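You operate a simulated robot arm through the tools that you are given. There is no shell and no other tool.

Carry out the task below with a simulated two-armed robot. There is one attempt and no reset: what you move stays moved.

## Task
Zero the caliper on the steel block, then put the block back.
Fine: close the jaw on the block, press the zero button till the display shows the block's size, open the jaw again.

The check looks at the end state, three seconds after you hand in, the way a careful person would. Anything else that was tipped, shoved, dropped, spilled or broken makes it a failure.

## Robot
Two 7-joint arms with two-finger grippers on one trunk that stands fixed in place. Base frame: the origin is at the foot of the trunk, x ahead of it, y to its left, z up; the work surface is at about z = 82. Readings come in cm, degrees, newtons and seconds.
The left shoulder is at [5.7, 17.4, 115.2], the right one opposite. With the tool pointing down near the work surface each hand reaches from about 24 to 86 cm from the base axis, measured 20 degrees to its own side. Payload 2.94 kg a hand.
Tool frame (each hand has its own): the origin (TCP) lies between the finger pads and is the grasp point; the fingertips stand 3 cm ahead of it; z points along the fingers, y is the line along which they close. Largest opening 13.8 cm; the body of the gripper starts 10.9 cm behind the TCP.
Orientation is told as [roll, pitch, yaw] about the base's x, y, z axes, in that order, counted from this pose: with the fingers straight down and closing along the base's y, the tool's x points along the base's -x, its y along +y and its z along -z.

## Interface
- The arms move only by the tool arm_command. It takes "left_plan", "right_plan" or both (then of equal length, played together; a hand with none holds still); each is a list that holds one entry, the list of rows, each a list of 7 numbers: the turn, a rotation vector about the tool's x, y, z in degrees, then the shift along the tool's x, y, z in mm, then the opening, from 0 (shut) to 1 (fully open). In form: [[[rx, ry, rz, x, y, z, claw], ...]]. A call has 1 to 20 rows; each row shifts and turns the commanded pose from where the row before left it, along the tool's axes as they then stand. Each row takes 0.2 s and may step no farther than 5 cm and 8.6 degrees from the row before; otherwise, or with a gripper value out of range, the whole call is refused. A pose out of reach is approached as far as the arm can. The call stops where the force on the tool passes 40 N (or 10 N more than at its start, if that is more) or the arm is blocked; 0.2 s more then pass. Each finger halts on what it meets, pressing with about 29 N; the grip force reading is that of the motor and also rises with nothing between the fingers. The clock runs only during rows and for 0.2 s after the last one: add rows that do not move to give the fingers time. It gives the time, the measured TCP pose, the force on the tool (base axes), the opening and the grip force at its end, in the units of the frame above (readings bear some noise), with the torque about the TCP (base axes, N m) and any sound that the robot's microphone picked up.
- Cameras (640 x 400 px; columns grow to the right, rows downward): "scene" is now at [13.18, -2.74, 162.26]; the picture's right is [-0.34, -0.94, -0.00], its down [-0.73, 0.26, -0.63] and it looks along [0.59, -0.21, -0.78] (base axes); focal length 363 px, centre (320, 200). "left" rides on the left gripper at [7.1, -1.9, -14.6] in its tool frame; the picture's right is [0.26, 0.96, 0.00], its down [-0.85, 0.23, -0.48] and it looks along [-0.46, 0.12, 0.88] (tool axes); focal length 280 px, centre (320, 200). "right" rides on the right gripper at [7.1, 1.9, -14.6] in its tool frame; the picture's right is [-0.26, 0.97, 0.00], its down [-0.85, -0.23, -0.48] and it looks along [-0.46, -0.12, 0.88] (tool axes); focal length 280 px, centre (320, 200).
- camera(camera): a new picture of that camera. The clock stands still meanwhile.
- raise_lower(by): slides the trunk up (or, below 0, down) by that many cm; the arms and the scene camera ride with it, the base frame stays. It gives what a move gives, with no picture.
- turn_head(pan, tilt): turns the head with the scene camera to pan (to the left, within 120 degrees either way) and tilt (down, from -29 to 69), counted from straight ahead of the robot. It gives what a move gives.
- probe_pixels(camera, pixels): there is no depth. For up to 12 entries [column, row, z] of the newest picture of that camera ("zoom" is the newest enlarged one), the place [x, y] in the base frame at which the ray of that pixel passes the height z, good to about 0.3 cm. The clock stands still meanwhile.
- inspect(camera, box): a new picture of the part [left, top, right, bottom] of that camera's present view, enlarged. The clock stands still meanwhile.
- job_done(): hands the job in; it is judged then, once.

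Leave the grippers open and the arms clear of the work at the hand-in unless told otherwise.

The tools are called after "Call:" by a JSON object that holds its "name" and its "arguments". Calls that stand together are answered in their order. arm_command: Moves the arms, as the interface text tells. Its arguments: {"type":"object","properties":{"left_plan":{"type":"array"},"right_plan":{"type":"array"}},"required":[]} The other tools are called the same way: raise_lower (by) slides the trunk up or down; turn_head (pan, tilt) turns the head that bears the scene camera; camera (camera) takes a picture; probe_pixels (camera, pixels) gives the place at which the rays of pixels pass given heights; inspect (camera, box) takes an enlarged picture of a part of a camera's view; job_done () hands the job in.

At the start:

```text
time: 0.0
left_tcp_pos: [63.89, 0.46, 122.83]
left_tcp_rot: [0.0, -0.1, 0.1]
left_contact_force: [-0.2, -0.1, -0.5]
left_ft_torque: [0.0, 0.02, 0.0]
left_opening: 13.82
left_grasp_force: 0.0
right_tcp_pos: [47.19, -44.01, 109.71]
right_tcp_rot: [0.0, 0.1, 0.1]
right_contact_force: [0.2, -0.3, 0.0]
right_ft_torque: [0.03, 0.0, 0.0]
right_opening: 13.8
right_grasp_force: 0.1
trunk travel left (down, up): [-32.5, 40.9]
head pan, tilt: [-19.8, 51.2]
```

scene: 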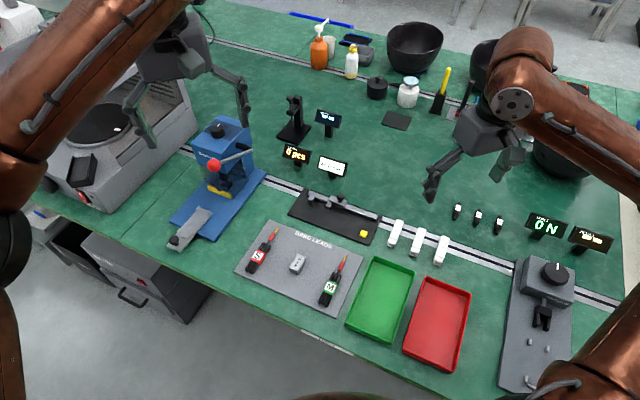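
right: 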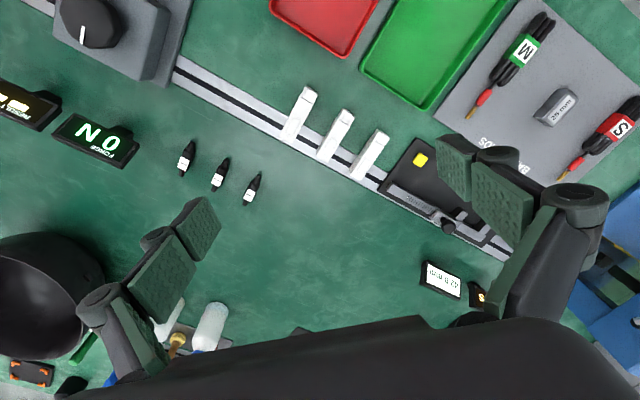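
left: 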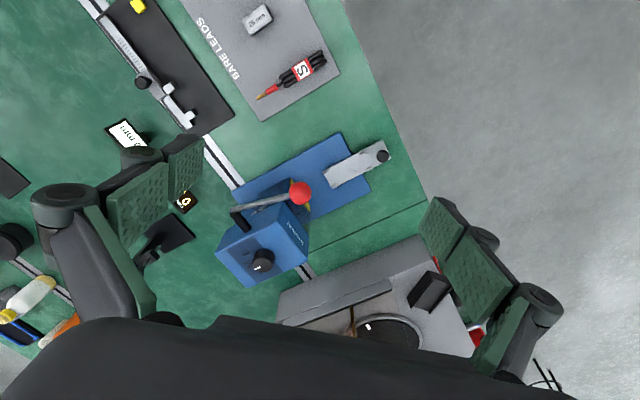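

I see the black caliper base around (335,216) in the scene view, with a yellow button at (363,233) and a white display at (332,166). The steel block "25 mm" sits on the grey mat at (297,263). I'll enlarge these parts first.

Call:
{"name": "inspect", "arguments": {"camera": "scene", "box": [270, 140, 400, 260]}}

Call:
{"name": "inspect", "arguments": {"camera": "scene", "box": [230, 210, 380, 320]}}

Call:
{"name": "inspect", "arguments": {"camera": "right", "box": [370, 60, 640, 310]}}

Call:
{"name": "inspect", "arguments": {"camera": "left", "box": [80, 0, 350, 170]}}

```text
3.33 times, centred on (335, 200) of scene
```

zoom: 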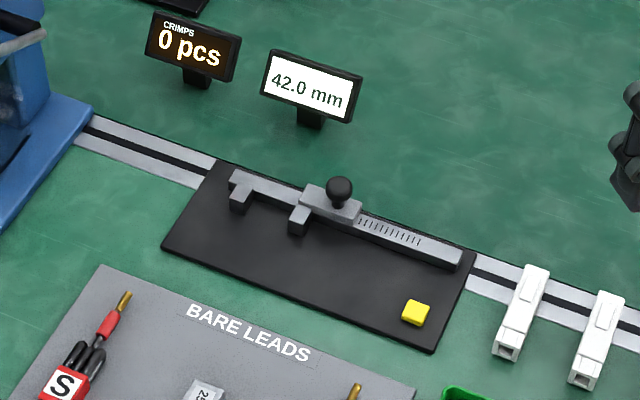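

```text
3.64 times, centred on (305, 265) of scene
```

zoom: 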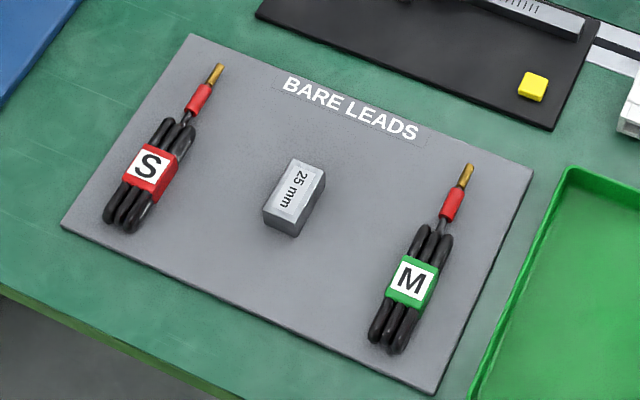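

```text
1.60 times, centred on (505, 185) of right
```

zoom: 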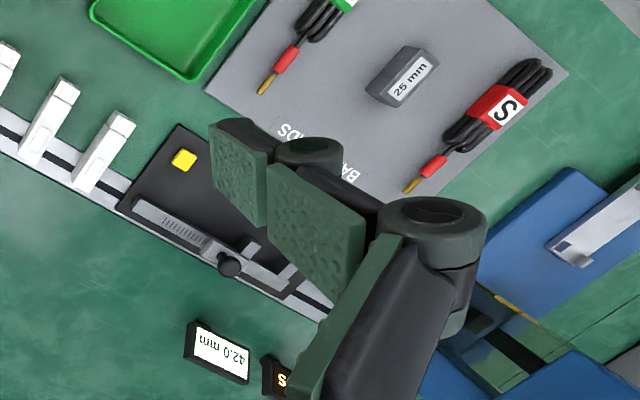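

```text
2.35 times, centred on (215, 85) of left
```

zoom: 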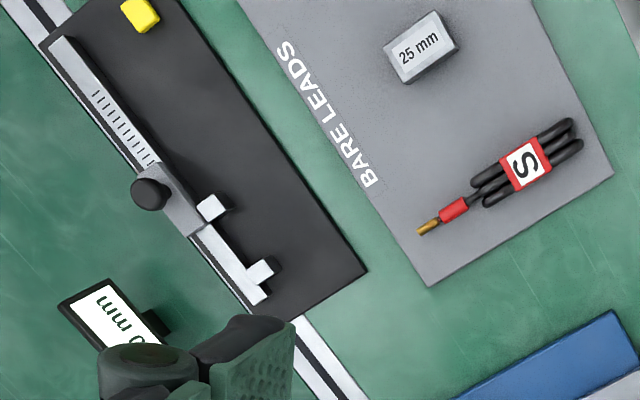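

Next I probe the main points from the scene view: block, mat, caliper corners, jaws, knob and button, at heights near the table.

Call:
{"name": "inspect", "arguments": {"camera": "scene", "box": [280, 180, 390, 250]}}

Call:
{"name": "probe_pixels", "arguments": {"camera": "scene", "pixels": [[297, 263, 82.5], [297, 263, 84], [363, 233, 83], [264, 236, 82], [336, 314, 82], [267, 221, 82], [363, 253, 82], [288, 212, 82.5], [371, 244, 82.5], [313, 189, 82.5], [381, 215, 82.5], [338, 200, 86]]}}

```text
5.71 times, centred on (335, 215) of scene
```

zoom: 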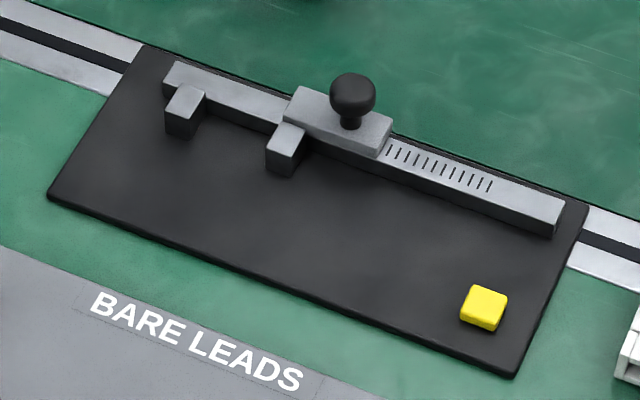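

```text
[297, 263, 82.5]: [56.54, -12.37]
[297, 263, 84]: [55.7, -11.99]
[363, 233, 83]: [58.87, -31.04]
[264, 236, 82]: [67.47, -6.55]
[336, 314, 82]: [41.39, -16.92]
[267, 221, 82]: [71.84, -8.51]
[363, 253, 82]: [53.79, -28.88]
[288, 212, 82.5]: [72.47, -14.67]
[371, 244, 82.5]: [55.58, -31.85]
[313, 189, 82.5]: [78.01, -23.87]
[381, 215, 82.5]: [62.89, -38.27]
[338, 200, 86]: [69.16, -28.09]
```

I probe on the enlarged view: base corners, jaws, knob, button.

Call:
{"name": "probe_pixels", "arguments": {"camera": "zoom", "pixels": [[145, 45, 82.5], [48, 195, 82.5], [512, 377, 82.5], [587, 203, 82.5], [484, 303, 84], [182, 132, 82.8], [283, 168, 82.8], [185, 98, 85], [287, 137, 85], [352, 90, 88], [163, 95, 82.8], [555, 230, 82.8]]}}

Call:
{"name": "inspect", "arguments": {"camera": "scene", "box": [230, 210, 380, 320]}}

```text
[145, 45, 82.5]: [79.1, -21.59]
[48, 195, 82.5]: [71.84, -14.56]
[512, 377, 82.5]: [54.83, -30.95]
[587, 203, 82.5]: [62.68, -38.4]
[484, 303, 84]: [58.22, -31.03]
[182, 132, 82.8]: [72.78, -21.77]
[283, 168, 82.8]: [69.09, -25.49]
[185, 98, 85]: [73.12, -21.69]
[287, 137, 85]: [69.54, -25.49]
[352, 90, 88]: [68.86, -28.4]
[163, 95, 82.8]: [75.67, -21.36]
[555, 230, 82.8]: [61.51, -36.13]
```

```text
3.64 times, centred on (305, 265) of scene
```

zoom: 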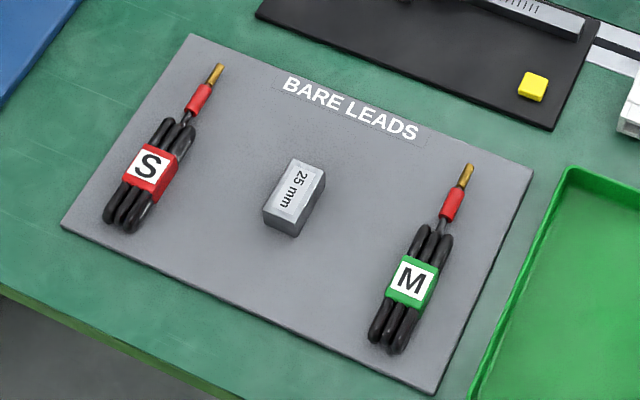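

Now the block's corners in this enlarged view: top face corners about (295,158), (325,176), (297,222), (265,208).

Call:
{"name": "probe_pixels", "arguments": {"camera": "zoom", "pixels": [[295, 158, 84.7], [325, 176, 84.7], [297, 222, 84.7], [265, 208, 84.7], [297, 237, 82.5], [263, 224, 82.5], [325, 192, 82.5], [193, 35, 82.5], [533, 172, 82.5], [432, 393, 82.5], [62, 225, 82.5]]}}

Call:
{"name": "inspect", "arguments": {"camera": "scene", "box": [275, 240, 325, 280]}}

```text
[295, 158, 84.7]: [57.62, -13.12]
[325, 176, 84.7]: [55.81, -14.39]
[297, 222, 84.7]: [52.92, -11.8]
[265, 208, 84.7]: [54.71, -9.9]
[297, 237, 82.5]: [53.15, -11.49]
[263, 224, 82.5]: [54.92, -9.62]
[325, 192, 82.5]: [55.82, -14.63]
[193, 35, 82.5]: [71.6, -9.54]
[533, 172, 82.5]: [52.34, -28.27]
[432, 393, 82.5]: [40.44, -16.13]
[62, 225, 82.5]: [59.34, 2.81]
```

```text
10.00 times, centred on (300, 260) of scene
```

zoom: 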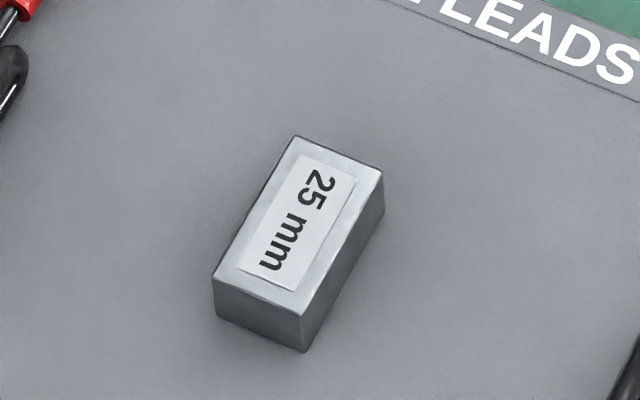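

I refine with the 10x view: top corners (296,136), (383,172), (303,316), (212,280); bottom corners (306,352), (217,318), (383,212).

Call:
{"name": "probe_pixels", "arguments": {"camera": "zoom", "pixels": [[306, 352, 82.4], [217, 318, 82.4], [383, 212, 82.4], [296, 136, 84.4], [383, 172, 84.4], [303, 316, 84.4], [212, 280, 84.4], [303, 316, 84.0], [303, 316, 84.9]]}}

```text
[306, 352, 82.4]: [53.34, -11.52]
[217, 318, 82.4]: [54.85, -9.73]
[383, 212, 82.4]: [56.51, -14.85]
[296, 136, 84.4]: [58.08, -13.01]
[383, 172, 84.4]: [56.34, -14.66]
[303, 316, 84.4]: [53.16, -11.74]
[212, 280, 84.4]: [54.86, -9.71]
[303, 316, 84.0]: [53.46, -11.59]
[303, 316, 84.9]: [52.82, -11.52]
```

The caliper's beam runs diagonally, roughly from (75,-21) to (61,-36). The jaw gap is near (71,-23.5), the button is near (58.2,-31), and the block is centred near (55.7,-12.2), square to the caliper. I'll move the left hand back and to the left, out of the way. Then I'll bring the right hand high over the area at z≈106, turned to yaw -46, for a closer look.

Call:
{"name": "arm_command", "arguments": {"left_plan": [[[0, 0, 0, 25, 40, -5, 1], [0, 0, 0, 25, 40, -5, 1], [0, 0, 0, 25, 40, -5, 1], [0, 0, 0, 25, 40, -5, 1], [0, 0, 0, 25, 40, -5, 1], [0, 0, 0, 0, 0, 0, 1], [0, 0, 0, 0, 0, 0, 1], [0, 0, 0, 0, 0, 0, 1], [0, 0, 0, 0, 0, 0, 1], [0, 0, 0, 0, 0, 0, 1], [0, 0, 0, 0, 0, 0, 1], [0, 0, 0, 0, 0, 0, 1], [0, 0, 0, 0, 0, 0, 1], [0, 0, 0, 0, 0, 0, 1]]], "right_plan": [[[0, 0, 0, -11.2, 37.2, 5.3, 1], [0, 0, 0, -11.2, 37.2, 5.3, 1], [0, 0, 0, -11.2, 37.2, 5.3, 1], [0, 0, 0, -11.2, 37.2, 5.3, 1], [0, 0, 0, -11.2, 37.2, 5.3, 1], [0, 0, 0, -11.2, 37.2, 5.3, 1], [0, 0, 0, -11.2, 37.2, 5.3, 1], [0, 0, 7.67, 0, 0, 0, 1], [0, 0, 7.67, 0, 0, 0, 1], [0, 0, 7.67, 0, 0, 0, 1], [0, 0, 7.67, 0, 0, 0, 1], [0, 0, 7.67, 0, 0, 0, 1], [0, 0, 7.67, 0, 0, 0, 1], [0, 0, 0, 0, 0, 0, 1]]]}}

```text
time: 3.0
left_tcp_pos: [51.49, 20.46, 125.35]
left_tcp_rot: [-0.2, 0.0, 0.1]
left_contact_force: [0.4, 0.2, -0.6]
left_ft_torque: [0.03, 0.02, 0.0]
left_opening: 13.8
left_grasp_force: 0.1
right_tcp_pos: [54.81, -17.95, 106.02]
right_tcp_rot: [0.0, 0.0, -46.0]
right_contact_force: [0.0, 0.9, 0.8]
right_ft_torque: [0.02, 0.02, 0.0]
right_opening: 13.81
right_grasp_force: 0.0
trunk travel left (down, up): [-32.5, 40.9]
head pan, tilt: [-19.8, 51.2]
```

Both moves ran without contact. Next I take pictures from the right hand and the scene camera.

Call:
{"name": "camera", "arguments": {"camera": "right"}}

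Call:
{"name": "camera", "arguments": {"camera": "scene"}}

Call:
{"name": "camera", "arguments": {"camera": "left"}}

```text
taken
```

right: 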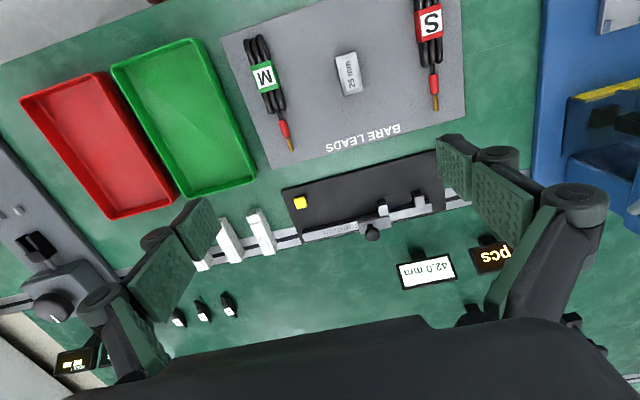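

```text
taken
```

scene: 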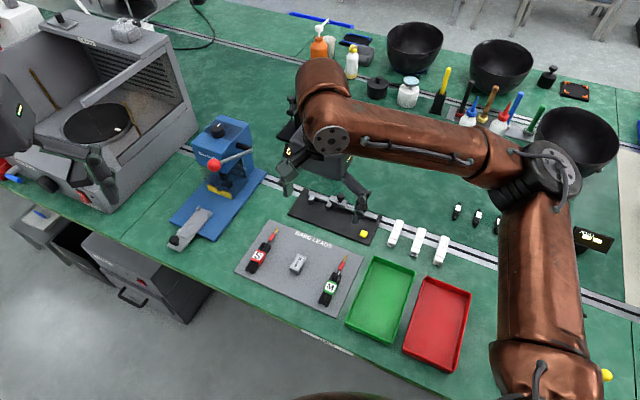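

```text
taken
```

left: 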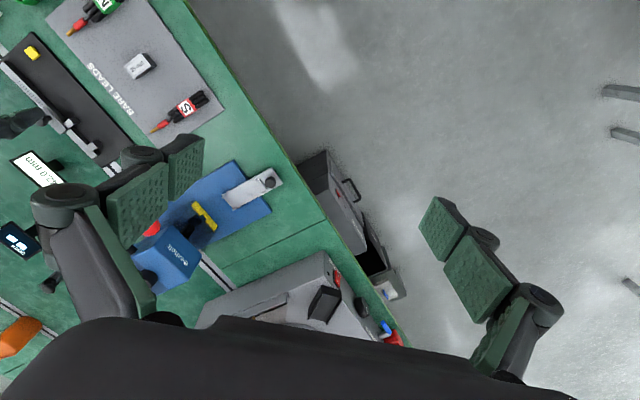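

The right-hand view shows the block at (348,72), the caliper around (365,210) and the display at (428,272). I enlarge the caliper and the block in this view.

Call:
{"name": "inspect", "arguments": {"camera": "right", "box": [275, 150, 455, 262]}}

Call:
{"name": "probe_pixels", "arguments": {"camera": "right", "pixels": [[300, 203, 83.5], [372, 233, 87], [304, 240, 82.5], [445, 207, 82.5], [281, 188, 82.5], [434, 152, 82.5]]}}

Call:
{"name": "inspect", "arguments": {"camera": "right", "box": [320, 40, 380, 110]}}

```text
3.56 times, centred on (365, 206) of right
```

zoom: 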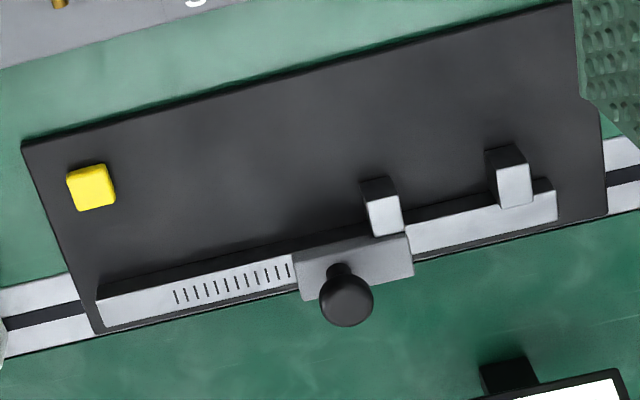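

```text
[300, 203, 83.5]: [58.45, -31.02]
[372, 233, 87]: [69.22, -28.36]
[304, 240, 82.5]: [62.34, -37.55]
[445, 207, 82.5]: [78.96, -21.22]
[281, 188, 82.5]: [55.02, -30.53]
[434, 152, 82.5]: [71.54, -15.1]
```

```text
5.71 times, centred on (350, 75) of right
```

zoom: 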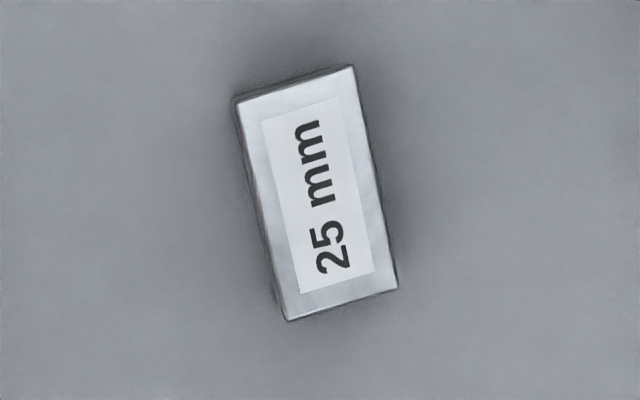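

In the latest enlarged view the block's top-face corners are at about (235,103), (352,67), (397,288) and (288,320). I probe these at two heights.

Call:
{"name": "probe_pixels", "arguments": {"camera": "zoom", "pixels": [[235, 103, 84.4], [352, 67, 84.4], [397, 288, 84.4], [288, 320, 84.4], [235, 103, 85.0], [352, 67, 85.0], [397, 288, 85.0], [288, 320, 85.0]]}}

Call:
{"name": "inspect", "arguments": {"camera": "right", "box": [350, 180, 440, 250]}}

```text
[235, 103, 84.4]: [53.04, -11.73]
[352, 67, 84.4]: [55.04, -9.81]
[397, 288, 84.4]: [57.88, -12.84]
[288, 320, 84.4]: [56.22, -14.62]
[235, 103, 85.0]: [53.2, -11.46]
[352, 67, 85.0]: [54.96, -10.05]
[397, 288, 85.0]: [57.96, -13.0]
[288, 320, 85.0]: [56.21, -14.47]
```

```text
5.71 times, centred on (395, 215) of right
```

zoom: 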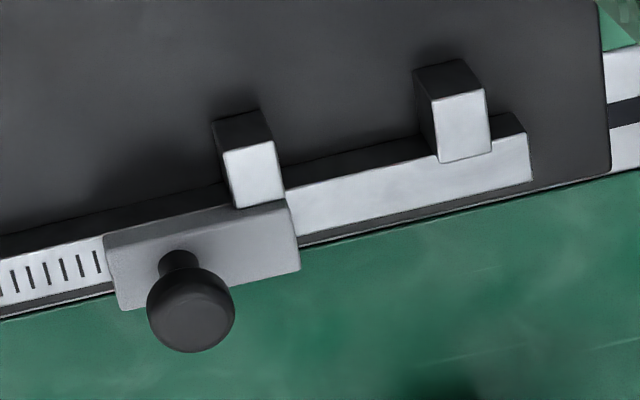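

The block centre is about (55.6,-12.25), roughly 4.2 x 2.6 cm, with its long axis along (0.71,-0.70), so it is square to the caliper. The jaws are short. I'll bring the right hand closer above the jaws, with the TCP at (68,-22,97) and the tips well above everything, to measure them better.

Call:
{"name": "arm_command", "arguments": {"right_plan": [[[0, 0, 0, -30.2, 16.7, 22.5, 1], [0, 0, 0, -30.2, 16.7, 22.5, 1], [0, 0, 0, -30.2, 16.7, 22.5, 1], [0, 0, 0, -30.2, 16.7, 22.5, 1], [0, 0, 0, 0, 0, 0, 1]]]}}

Call:
{"name": "camera", "arguments": {"camera": "right"}}

Call:
{"name": "inspect", "arguments": {"camera": "right", "box": [240, 80, 440, 240]}}

```text
time: 4.2
left_tcp_pos: [51.4, 20.44, 125.44]
left_tcp_rot: [0.0, 0.0, 0.1]
left_contact_force: [0.6, -0.7, 0.6]
left_ft_torque: [-0.01, 0.01, 0.0]
left_opening: 13.78
left_grasp_force: 0.2
right_tcp_pos: [68.05, -21.99, 96.95]
right_tcp_rot: [0.0, 0.0, -45.9]
right_contact_force: [1.0, 0.6, -0.1]
right_ft_torque: [0.01, -0.02, -0.02]
right_opening: 13.78
right_grasp_force: 0.0
trunk travel left (down, up): [-32.5, 40.9]
head pan, tilt: [-19.8, 51.2]
```

```text
taken
```

right: 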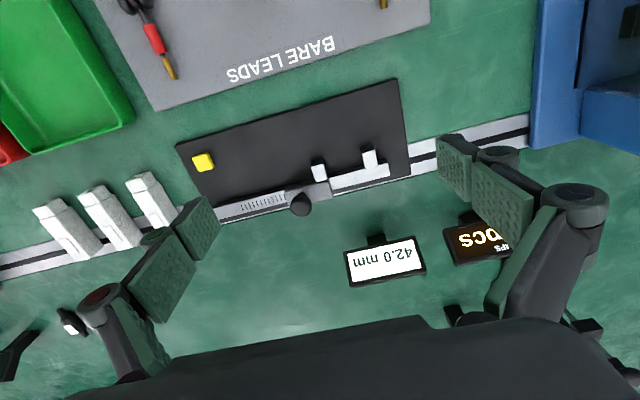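

```text
2.50 times, centred on (340, 160) of right
```

zoom: 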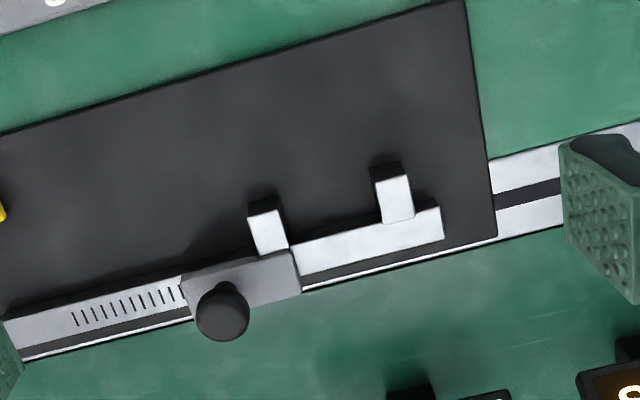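

I enlarge the jaws and knob further, then probe.

Call:
{"name": "inspect", "arguments": {"camera": "right", "box": [280, 130, 430, 230]}}

```text
4.00 times, centred on (355, 180) of right
```

zoom: 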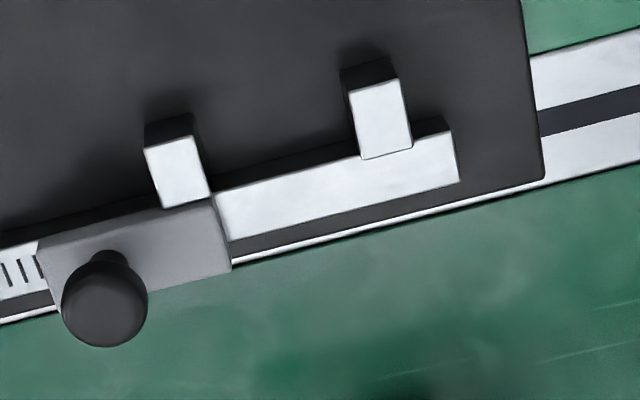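

I probe the jaw tops at guessed heights, plus the knob.

Call:
{"name": "probe_pixels", "arguments": {"camera": "zoom", "pixels": [[347, 90, 84.5], [400, 77, 84.5], [412, 150, 84.5], [362, 160, 84.5], [145, 150, 84.5], [198, 138, 84.5], [210, 200, 84.5], [160, 210, 84.5], [458, 180, 84.5], [542, 180, 82.6], [105, 310, 88], [338, 70, 82.8]]}}

Call:
{"name": "inspect", "arguments": {"camera": "scene", "box": [285, 175, 365, 225]}}

```text
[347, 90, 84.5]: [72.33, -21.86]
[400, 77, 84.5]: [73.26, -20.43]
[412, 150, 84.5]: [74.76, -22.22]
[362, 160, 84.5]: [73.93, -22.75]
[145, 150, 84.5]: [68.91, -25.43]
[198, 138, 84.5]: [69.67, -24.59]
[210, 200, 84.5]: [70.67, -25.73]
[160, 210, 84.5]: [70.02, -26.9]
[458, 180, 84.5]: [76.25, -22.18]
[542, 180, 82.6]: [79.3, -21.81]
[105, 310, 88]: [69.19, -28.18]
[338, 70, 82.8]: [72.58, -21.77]
```

```text
8.00 times, centred on (325, 200) of scene
```

zoom: 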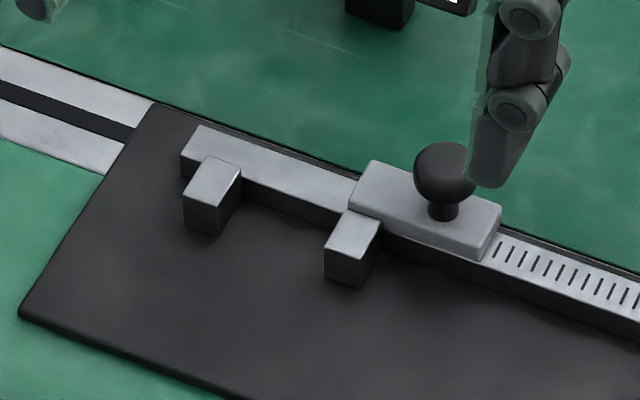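

I probe the same corners from the scene view to find the heights by comparison.

Call:
{"name": "probe_pixels", "arguments": {"camera": "zoom", "pixels": [[183, 193, 84.5], [221, 205, 84.5], [241, 170, 84.5], [206, 158, 84.5], [324, 248, 84.5], [362, 256, 84.5], [380, 222, 84.5], [345, 210, 84.5], [187, 228, 82.6], [217, 236, 82.6], [443, 165, 88], [155, 103, 82.6]]}}

Call:
{"name": "probe_pixels", "arguments": {"camera": "zoom", "pixels": [[183, 193, 85.5], [221, 205, 85.5], [241, 170, 85.5], [206, 158, 85.5], [324, 248, 85.5], [362, 256, 85.5], [380, 222, 85.5], [345, 210, 85.5], [326, 277, 82.6], [360, 288, 82.6], [443, 218, 86.0], [22, 317, 82.6]]}}

```text
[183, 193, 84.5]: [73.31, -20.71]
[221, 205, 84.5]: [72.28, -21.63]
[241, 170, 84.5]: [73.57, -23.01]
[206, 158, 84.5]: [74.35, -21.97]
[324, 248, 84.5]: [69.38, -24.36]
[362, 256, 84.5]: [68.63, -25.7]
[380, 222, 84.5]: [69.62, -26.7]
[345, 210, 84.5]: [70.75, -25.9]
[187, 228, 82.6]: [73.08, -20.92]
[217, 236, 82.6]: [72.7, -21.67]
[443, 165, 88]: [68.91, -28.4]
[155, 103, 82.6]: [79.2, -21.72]
```

```text
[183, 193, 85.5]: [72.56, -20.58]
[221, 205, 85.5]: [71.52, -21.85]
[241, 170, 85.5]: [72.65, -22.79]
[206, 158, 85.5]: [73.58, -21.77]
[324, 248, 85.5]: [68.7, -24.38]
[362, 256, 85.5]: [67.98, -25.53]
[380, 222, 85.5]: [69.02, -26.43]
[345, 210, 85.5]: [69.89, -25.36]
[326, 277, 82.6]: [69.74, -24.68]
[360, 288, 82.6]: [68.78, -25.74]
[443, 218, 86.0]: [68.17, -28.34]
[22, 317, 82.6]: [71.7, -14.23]
```

The comparison gives consistent heights: base top about 82.6 and jaw tops about 84.5, with a gap of about 4.1 cm and jaws protruding about 1.7 cm from the beam. I'll grip the block across its 25 mm width near its outer end, which leaves the inner 2 cm free for the jaws. Now I move over the block at about z 95, with the opening reduced to around 6 cm.

Call:
{"name": "arm_command", "arguments": {"right_plan": [[[0, 0, 0, 42, -5.6, 5, 0.8], [0, 0, 0, 42, -5.6, 5, 0.6], [0, 0, 0, 42, -5.6, 5, 0.45], [0, 0, 0, 42, -5.6, 5, 0.45], [0, 0, 0, 0, 0, 0, 0.45], [0, 0, 0, 0, 0, 0, 0.45]]]}}

Call:
{"name": "camera", "arguments": {"camera": "right"}}

Call:
{"name": "inspect", "arguments": {"camera": "right", "box": [270, 120, 400, 240]}}

```text
time: 5.6
left_tcp_pos: [51.49, 20.46, 125.32]
left_tcp_rot: [0.0, 0.0, 0.2]
left_contact_force: [-0.9, 0.4, 0.4]
left_ft_torque: [0.01, 0.05, 0.0]
left_opening: 13.78
left_grasp_force: 0.2
right_tcp_pos: [54.67, -11.33, 94.93]
right_tcp_rot: [-0.1, 0.0, -45.9]
right_contact_force: [-0.6, 0.1, 0.6]
right_ft_torque: [-0.04, 0.01, -0.02]
right_opening: 6.21
right_grasp_force: 0.1
trunk travel left (down, up): [-32.5, 40.9]
head pan, tilt: [-19.8, 51.2]
```

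```text
taken
```

right: 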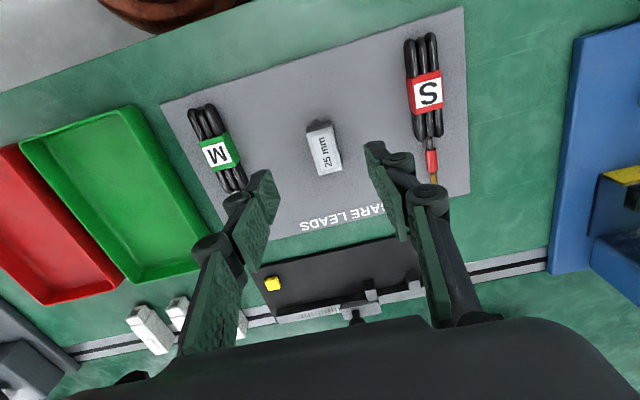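

```text
3.33 times, centred on (335, 180) of right
```

zoom: 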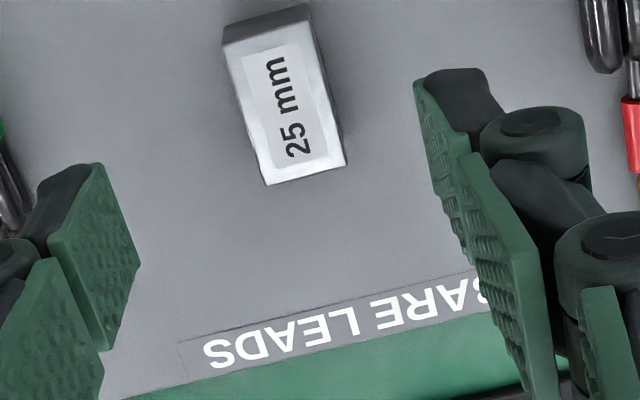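

The block is at (325,147) between the fingers. I probe its top corners: (222,45), (309,20), (347,165), (266,185).

Call:
{"name": "probe_pixels", "arguments": {"camera": "zoom", "pixels": [[222, 45, 84.4], [309, 20, 84.4], [347, 165, 84.4], [266, 185, 84.4], [180, 342, 82.3], [478, 268, 82.3]]}}

Call:
{"name": "inspect", "arguments": {"camera": "right", "box": [295, 105, 355, 185]}}

```text
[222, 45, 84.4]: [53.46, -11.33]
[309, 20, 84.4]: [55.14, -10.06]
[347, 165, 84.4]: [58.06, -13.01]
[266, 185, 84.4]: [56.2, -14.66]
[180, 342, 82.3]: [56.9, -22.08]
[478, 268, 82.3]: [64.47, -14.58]
```

```text
5.00 times, centred on (325, 145) of right
```

zoom: 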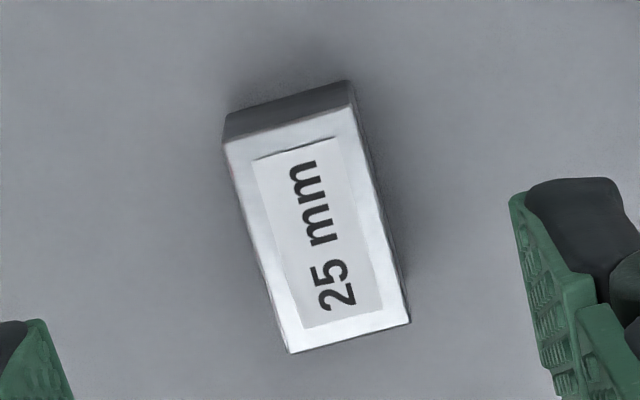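

The block centre reads (55.7,-12.3) again and the yaw matches. I descend to z≈86.4 with a small sideways correction, keeping the opening, and look before the last few mm.

Call:
{"name": "arm_command", "arguments": {"right_plan": [[[0, 0, 0, -2.5, 0.7, 30, 0.45], [0, 0, 0, 0, 0, 30, 0.45], [0, 0, 0, 0, 0, 20, 0.45], [0, 0, 0, 0, 0, 5, 0.45], [0, 0, 0, 0, 0, 0, 0.45]]]}}

Call:
{"name": "camera", "arguments": {"camera": "right"}}

Call:
{"name": "inspect", "arguments": {"camera": "scene", "box": [240, 200, 370, 290]}}

```text
time: 6.8
left_tcp_pos: [51.4, 20.48, 125.34]
left_tcp_rot: [0.1, 0.0, 0.1]
left_contact_force: [-0.5, 0.0, 0.6]
left_ft_torque: [0.04, -0.03, -0.04]
left_opening: 13.82
left_grasp_force: 0.2
right_tcp_pos: [54.89, -11.53, 86.41]
right_tcp_rot: [-0.1, 0.0, -45.9]
right_contact_force: [-0.5, -0.3, 0.7]
right_ft_torque: [0.02, -0.01, 0.01]
right_opening: 6.21
right_grasp_force: 0.1
trunk travel left (down, up): [-32.5, 40.9]
head pan, tilt: [-19.8, 51.2]
```

```text
taken
```

right: 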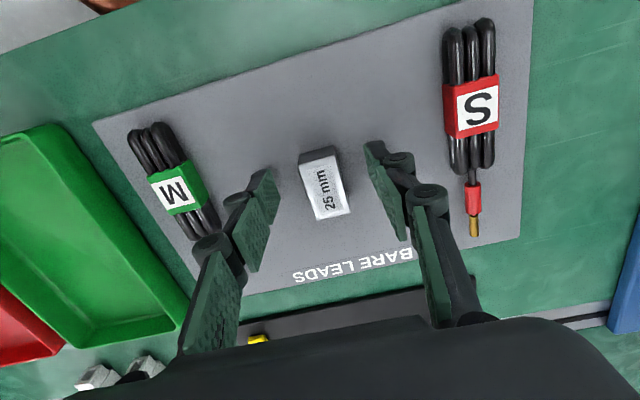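

```text
4.44 times, centred on (305, 245) of scene
```

zoom: 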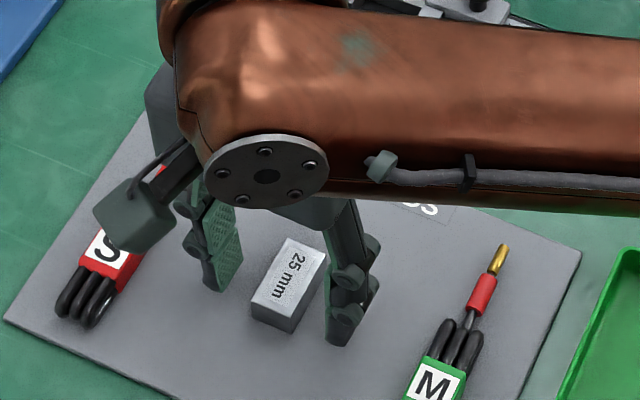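

The fingers flank the block with the tips about 1 cm above the mat. I lower 6 mm and close on the block.

Call:
{"name": "arm_command", "arguments": {"right_plan": [[[0, 0, 0, 0, 0, 6, 0.45], [0, 0, 0, 0, 0, 0, 0.3], [0, 0, 0, 0, 0, 0, 0.2], [0, 0, 0, 0, 0, 0, 0.12], [0, 0, 0, 0, 0, 0, 0.12], [0, 0, 0, 0, 0, 0, 0.12]]]}}

Call:
{"name": "camera", "arguments": {"camera": "right"}}

Call:
{"name": "inspect", "arguments": {"camera": "right", "box": [260, 120, 400, 240]}}

```text
time: 8.2
left_tcp_pos: [51.47, 20.4, 125.37]
left_tcp_rot: [0.0, 0.0, 0.0]
left_contact_force: [-0.5, -0.7, 0.0]
left_ft_torque: [0.0, -0.01, 0.0]
left_opening: 13.79
left_grasp_force: 0.1
right_tcp_pos: [54.89, -11.7, 85.89]
right_tcp_rot: [-0.1, 0.0, -45.9]
right_contact_force: [-0.2, -0.5, 0.0]
right_ft_torque: [0.03, 0.02, -0.04]
right_opening: 2.42
right_grasp_force: 29.4
trunk travel left (down, up): [-32.5, 40.9]
head pan, tilt: [-19.8, 51.2]
```

```text
taken
```

right: 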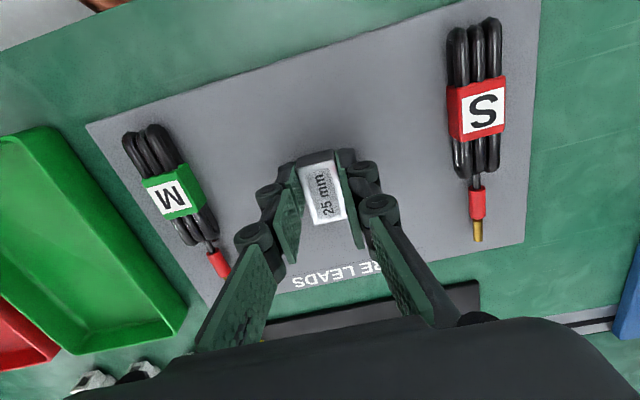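

```text
3.33 times, centred on (330, 180) of right
```

zoom: 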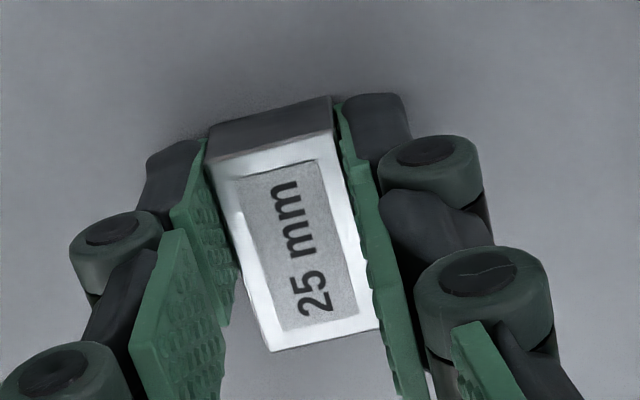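

The block is gripped with opening 2.4 cm and grip 29 N. I lift 6 cm, carry it to above the jaw gap, and look again before lowering.

Call:
{"name": "arm_command", "arguments": {"right_plan": [[[0, 0, 0, 0, 0, -20, 0.12], [0, 0, 0, 0, 0, -40, 0.12], [0, 0, 0, -44, 9.2, 0, 0.12], [0, 0, 0, -44, 9.2, 0, 0.12], [0, 0, 0, -44, 9.2, 0, 0.12], [0, 0, 0, -44, 9.2, 0, 0.12], [0, 0, 0, 0, 0, 0, 0.12], [0, 0, 0, 0, 0, 0, 0.12]]]}}

Call:
{"name": "camera", "arguments": {"camera": "right"}}

Call:
{"name": "inspect", "arguments": {"camera": "right", "box": [250, 110, 420, 260]}}

Call:
{"name": "camera", "arguments": {"camera": "scene"}}

```text
time: 10.0
left_tcp_pos: [51.47, 20.36, 125.46]
left_tcp_rot: [0.0, 0.0, 0.1]
left_contact_force: [-0.8, -0.4, -0.6]
left_ft_torque: [0.0, 0.02, -0.01]
left_opening: 13.75
left_grasp_force: 0.0
right_tcp_pos: [69.8, -21.61, 91.81]
right_tcp_rot: [-0.1, 0.0, -45.9]
right_contact_force: [-0.6, 1.5, -2.0]
right_ft_torque: [0.03, 0.04, -0.02]
right_opening: 2.43
right_grasp_force: 28.8
trunk travel left (down, up): [-32.5, 40.9]
head pan, tilt: [-19.8, 51.2]
```

```text
taken
```

right: 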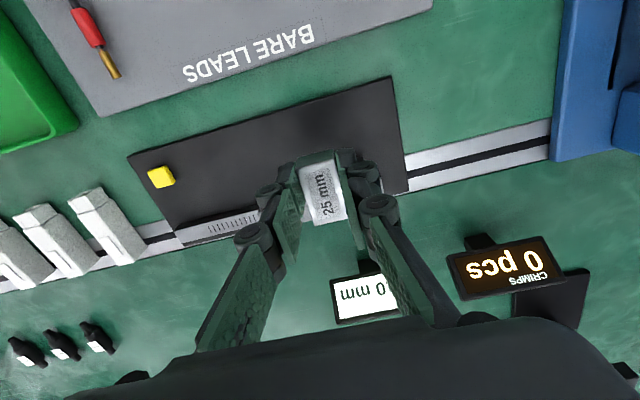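

```text
2.67 times, centred on (335, 185) of right
```

zoom: 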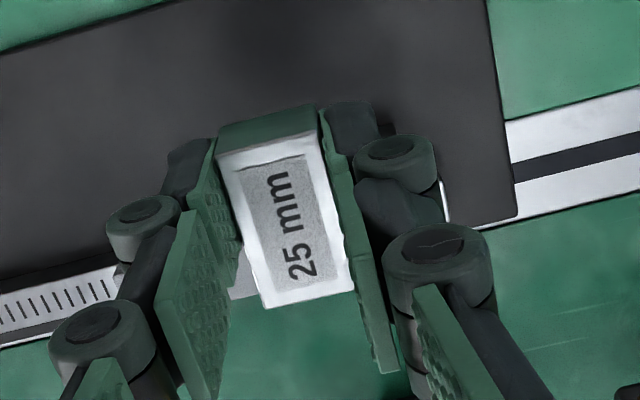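

```text
taken
```

scene: 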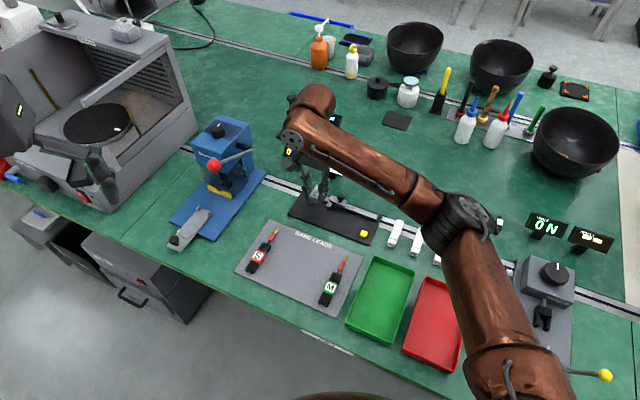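

The TCP is at about (69.8,-21.6,91.8). The jaws are hidden below the hand here, so I check with the scene camera before lowering.

Call:
{"name": "inspect", "arguments": {"camera": "scene", "box": [280, 160, 390, 240]}}

Call:
{"name": "inspect", "arguments": {"camera": "left", "box": [0, 0, 200, 200]}}

```text
5.00 times, centred on (335, 200) of scene
```

zoom: 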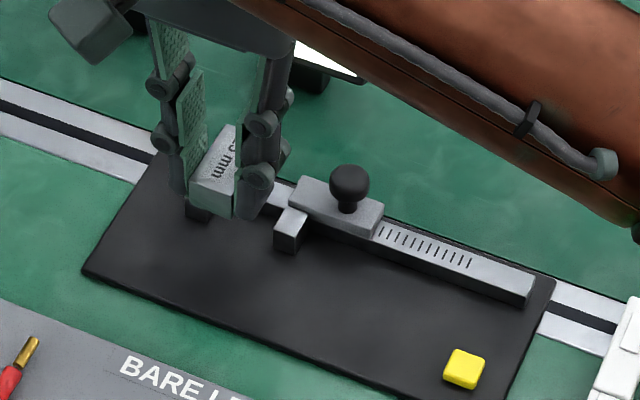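

```text
2.00 times, centred on (100, 100) of left
```

zoom: 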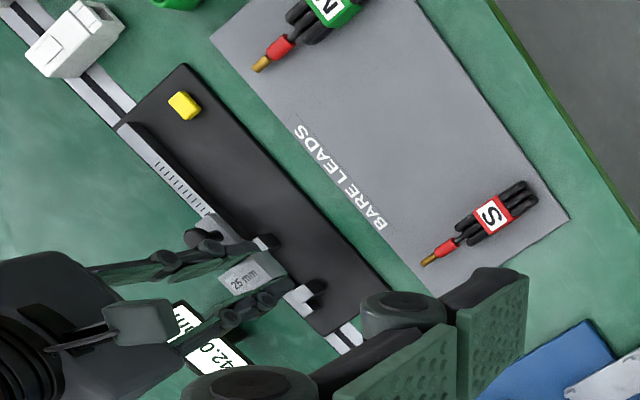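

The left camera also shows the block over the gap between the jaws. I lower 30 mm, leaving the block bottom about 1 cm above the jaw tops, and check both views again.

Call:
{"name": "arm_command", "arguments": {"right_plan": [[[0, 0, 0, 0, 0, 15, 0.12], [0, 0, 0, 0, 0, 15, 0.12], [0, 0, 0, 0, 0, 0, 0.12]]]}}

Call:
{"name": "inspect", "arguments": {"camera": "scene", "box": [290, 165, 370, 225]}}

Call:
{"name": "inspect", "arguments": {"camera": "left", "box": [50, 80, 200, 190]}}

```text
time: 10.8
left_tcp_pos: [51.39, 20.46, 125.33]
left_tcp_rot: [0.0, -0.1, 0.1]
left_contact_force: [0.1, -0.4, 0.2]
left_ft_torque: [0.05, 0.0, 0.01]
left_opening: 13.82
left_grasp_force: 0.1
right_tcp_pos: [69.88, -21.59, 88.86]
right_tcp_rot: [0.0, 0.0, -45.9]
right_contact_force: [0.3, 0.7, -1.6]
right_ft_torque: [0.01, 0.0, 0.0]
right_opening: 2.45
right_grasp_force: 28.7
trunk travel left (down, up): [-32.5, 40.9]
head pan, tilt: [-19.8, 51.2]
```

```text
6.67 times, centred on (330, 195) of scene
```

zoom: 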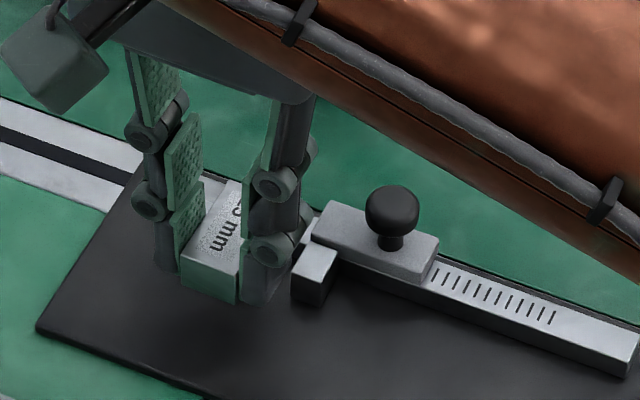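

```text
3.64 times, centred on (125, 135) of left
```

zoom: 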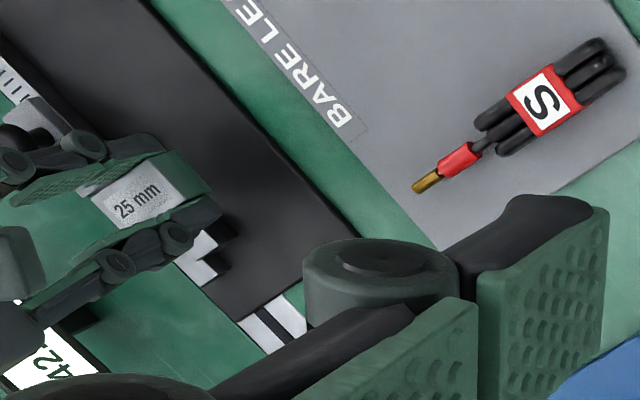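

Clearances look fine, and the fingers stay in front of the jaw tips. I lower another 22 mm in small steps and read the force.

Call:
{"name": "arm_command", "arguments": {"right_plan": [[[0, 0, 0, 0, 0, 8, 0.12], [0, 0, 0, 0, 0, 8, 0.12], [0, 0, 0, 0, 0, 6, 0.12], [0, 0, 0, 0, 0, 0, 0.12]]]}}

Call:
{"name": "inspect", "arguments": {"camera": "scene", "box": [290, 165, 370, 225]}}

Call:
{"name": "inspect", "arguments": {"camera": "left", "box": [50, 80, 200, 190]}}

Call:
{"name": "inspect", "arguments": {"camera": "right", "box": [250, 110, 420, 260]}}

```text
time: 11.8
left_tcp_pos: [51.52, 20.45, 125.35]
left_tcp_rot: [-0.1, 0.0, 0.1]
left_contact_force: [0.6, -1.0, -0.4]
left_ft_torque: [0.04, -0.03, -0.04]
left_opening: 13.79
left_grasp_force: 0.0
right_tcp_pos: [69.91, -21.71, 86.72]
right_tcp_rot: [0.0, 0.0, -45.9]
right_contact_force: [0.2, 0.0, -2.1]
right_ft_torque: [-0.02, -0.01, 0.0]
right_opening: 2.43
right_grasp_force: 29.2
trunk travel left (down, up): [-32.5, 40.9]
head pan, tilt: [-19.8, 51.2]
```

```text
6.67 times, centred on (330, 195) of scene
```

zoom: 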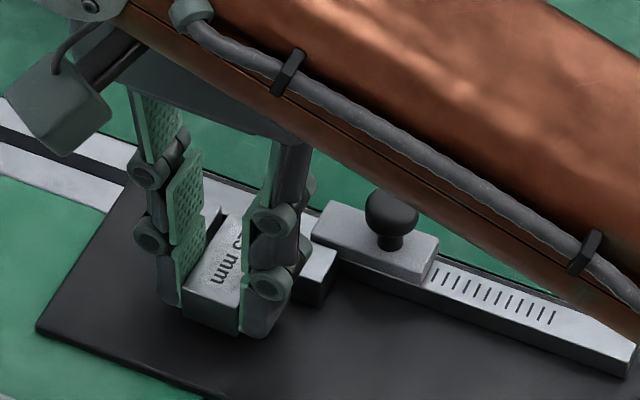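

```text
3.64 times, centred on (125, 135) of left
```

zoom: 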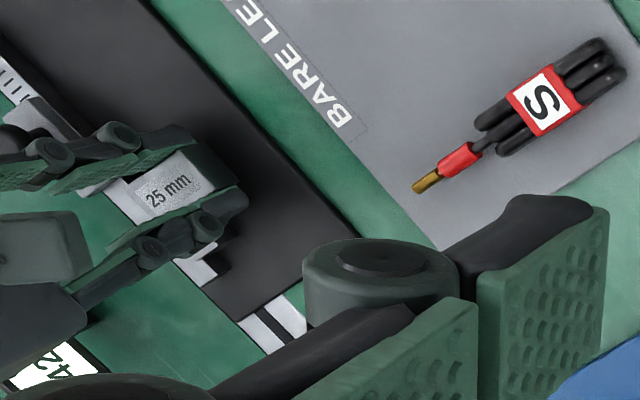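

```text
2.67 times, centred on (335, 185) of right
```

zoom: 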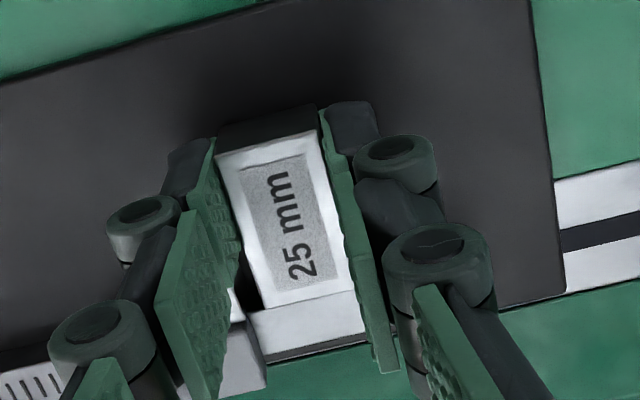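

No contact yet. I lower 5 mm more in 1 to 2 mm steps and watch the vertical force.

Call:
{"name": "arm_command", "arguments": {"right_plan": [[[0, 0, 0, 0, 0, 2, 0.12], [0, 0, 0, 0, 0, 1.5, 0.12], [0, 0, 0, 0, 0, 1, 0.12], [0, 0, 0, 0, 0, 0, 0.12]]]}}

```text
time: 12.8
left_tcp_pos: [51.39, 20.48, 125.37]
left_tcp_rot: [0.0, 0.0, 0.1]
left_contact_force: [0.1, -0.1, 0.5]
left_ft_torque: [0.02, 0.02, 0.04]
left_opening: 13.83
left_grasp_force: 0.0
right_tcp_pos: [69.88, -21.7, 86.15]
right_tcp_rot: [0.0, 0.1, -45.9]
right_contact_force: [0.2, 0.5, -1.9]
right_ft_torque: [-0.01, -0.05, 0.03]
right_opening: 2.45
right_grasp_force: 29.0
trunk travel left (down, up): [-32.5, 40.9]
head pan, tilt: [-19.8, 51.2]
```

It still carries only the block's weight (-1.9 N). One more millimetre.

Call:
{"name": "arm_command", "arguments": {"right_plan": [[[0, 0, 0, 0, 0, 1, 0.12], [0, 0, 0, 0, 0, 0, 0.12]]]}}

```text
time: 13.4
left_tcp_pos: [51.43, 20.4, 125.38]
left_tcp_rot: [-0.1, 0.0, 0.1]
left_contact_force: [-0.1, 0.6, 0.0]
left_ft_torque: [-0.02, -0.01, -0.01]
left_opening: 13.8
left_grasp_force: 0.2
right_tcp_pos: [69.96, -21.66, 86.08]
right_tcp_rot: [0.0, 0.0, -45.9]
right_contact_force: [0.1, -0.4, -1.7]
right_ft_torque: [0.03, 0.0, -0.01]
right_opening: 2.44
right_grasp_force: 28.2
trunk travel left (down, up): [-32.5, 40.9]
head pan, tilt: [-19.8, 51.2]
```

The force is unchanged, so I take another millimetre.

Call:
{"name": "arm_command", "arguments": {"right_plan": [[[0, 0, 0, 0, 0, 1, 0.12], [0, 0, 0, 0, 0, 0, 0.12]]]}}

```text
time: 14.0
left_tcp_pos: [51.42, 20.48, 125.33]
left_tcp_rot: [0.0, 0.0, 0.0]
left_contact_force: [0.0, 1.1, 0.3]
left_ft_torque: [0.01, -0.03, 0.0]
left_opening: 13.81
left_grasp_force: 0.2
right_tcp_pos: [69.94, -21.69, 85.91]
right_tcp_rot: [0.1, 0.0, -45.9]
right_contact_force: [0.6, -1.0, -1.6]
right_ft_torque: [0.03, 0.0, -0.01]
right_opening: 2.41
right_grasp_force: 29.1
trunk travel left (down, up): [-32.5, 40.9]
head pan, tilt: [-19.8, 51.2]
```

The commanded height is still 1.5 mm above the grasp height on the mat. I continue in 0.7 mm steps.

Call:
{"name": "arm_command", "arguments": {"right_plan": [[[0, 0, 0, 0, 0, 0.7, 0.12], [0, 0, 0, 0, 0, 0, 0.12]]]}}

Call:
{"name": "inspect", "arguments": {"camera": "scene", "box": [300, 180, 350, 220]}}

```text
time: 14.6
left_tcp_pos: [51.48, 20.44, 125.28]
left_tcp_rot: [0.1, 0.0, 0.2]
left_contact_force: [-0.4, -0.4, 0.0]
left_ft_torque: [-0.01, 0.0, 0.0]
left_opening: 13.83
left_grasp_force: 0.0
right_tcp_pos: [69.83, -21.59, 85.9]
right_tcp_rot: [-0.2, 0.0, -46.0]
right_contact_force: [-0.3, 0.5, -1.7]
right_ft_torque: [0.01, 0.03, -0.02]
right_opening: 2.46
right_grasp_force: 28.9
trunk travel left (down, up): [-32.5, 40.9]
head pan, tilt: [-19.8, 51.2]
```

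```text
10.00 times, centred on (325, 200) of scene
```

zoom: 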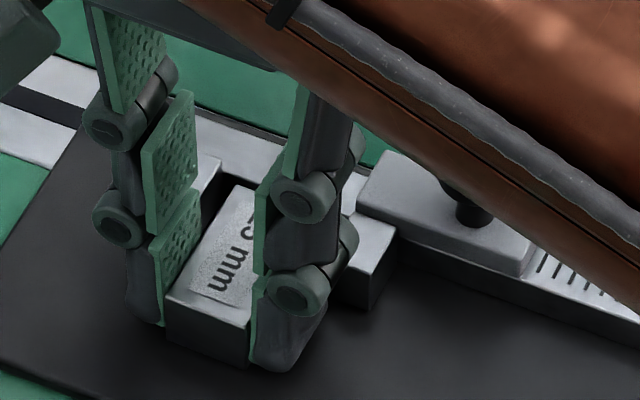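

It looks just above the base. I continue down by 0.8 mm.

Call:
{"name": "arm_command", "arguments": {"right_plan": [[[0, 0, 0, 0, 0, 0.8, 0.12], [0, 0, 0, 0, 0, 0, 0.12]]]}}

```text
time: 15.2
left_tcp_pos: [51.33, 20.56, 125.4]
left_tcp_rot: [0.0, 0.1, 0.1]
left_contact_force: [-1.4, 0.5, 0.2]
left_ft_torque: [0.03, 0.0, 0.02]
left_opening: 13.79
left_grasp_force: 0.0
right_tcp_pos: [69.87, -21.65, 85.89]
right_tcp_rot: [0.0, 0.1, -45.9]
right_contact_force: [-0.3, 0.4, 0.3]
right_ft_torque: [0.03, 0.01, 0.03]
right_opening: 2.46
right_grasp_force: 29.0
trunk travel left (down, up): [-32.5, 40.9]
head pan, tilt: [-19.8, 51.2]
```

The vertical force went from -1.7 to +0.3 N, so the block now rests on the caliper base. Next I slide it gently towards the fixed jaw (+y tool) in small steps until I feel contact.

Call:
{"name": "arm_command", "arguments": {"right_plan": [[[0, 0, 0, 0, 1.5, 0, 0.12], [0, 0, 0, 0, 1.5, 0, 0.12], [0, 0, 0, 0, 0, 0, 0.12]]]}}

Call:
{"name": "inspect", "arguments": {"camera": "scene", "box": [300, 180, 350, 220]}}

Call:
{"name": "inspect", "arguments": {"camera": "left", "box": [60, 100, 140, 160]}}

```text
time: 16.0
left_tcp_pos: [51.39, 20.43, 125.19]
left_tcp_rot: [0.0, 0.0, 0.1]
left_contact_force: [-0.1, 0.4, -0.9]
left_ft_torque: [-0.02, 0.0, 0.01]
left_opening: 13.82
left_grasp_force: 0.1
right_tcp_pos: [70.05, -21.34, 85.83]
right_tcp_rot: [0.0, 0.0, -45.9]
right_contact_force: [0.6, -0.1, 0.6]
right_ft_torque: [0.05, 0.03, -0.02]
right_opening: 2.45
right_grasp_force: 28.9
trunk travel left (down, up): [-32.5, 40.9]
head pan, tilt: [-19.8, 51.2]
```

```text
10.00 times, centred on (325, 200) of scene
```

zoom: 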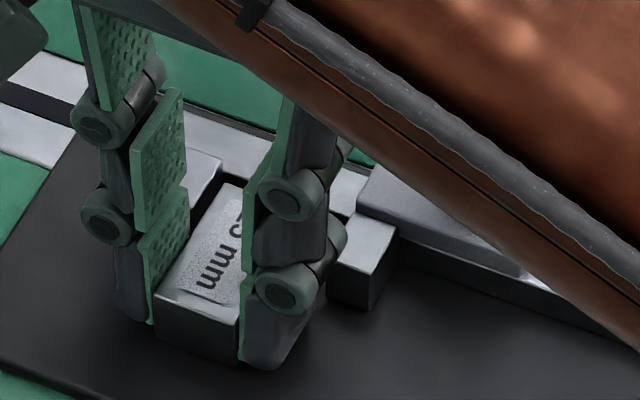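

```text
6.67 times, centred on (100, 130) of left
```

zoom: 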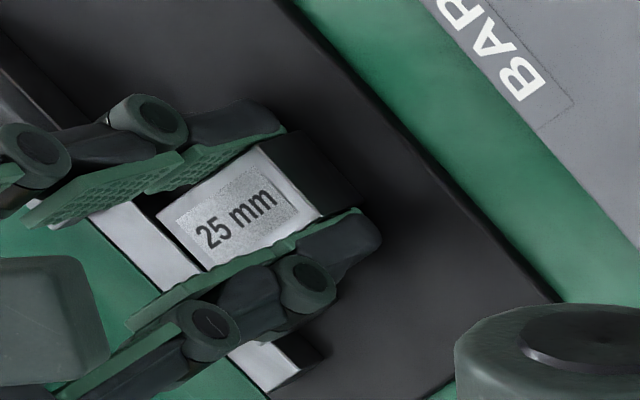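

No contact yet; a small dark gap remains. I continue by 2 mm in 1 mm steps.

Call:
{"name": "arm_command", "arguments": {"right_plan": [[[0, 0, 0, 0, 1, 0, 0.12], [0, 0, 0, 0, 1, 0, 0.12], [0, 0, 0, 0, 0, 0, 0.12]]]}}

```text
time: 16.8
left_tcp_pos: [51.4, 20.39, 125.38]
left_tcp_rot: [-0.1, 0.0, 0.1]
left_contact_force: [0.1, -0.4, 0.1]
left_ft_torque: [-0.05, 0.0, -0.01]
left_opening: 13.78
left_grasp_force: 0.1
right_tcp_pos: [70.21, -21.31, 85.88]
right_tcp_rot: [0.0, 0.0, -45.9]
right_contact_force: [-1.5, -0.5, 1.0]
right_ft_torque: [0.04, 0.04, 0.0]
right_opening: 2.41
right_grasp_force: 29.1
trunk travel left (down, up): [-32.5, 40.9]
head pan, tilt: [-19.8, 51.2]
```

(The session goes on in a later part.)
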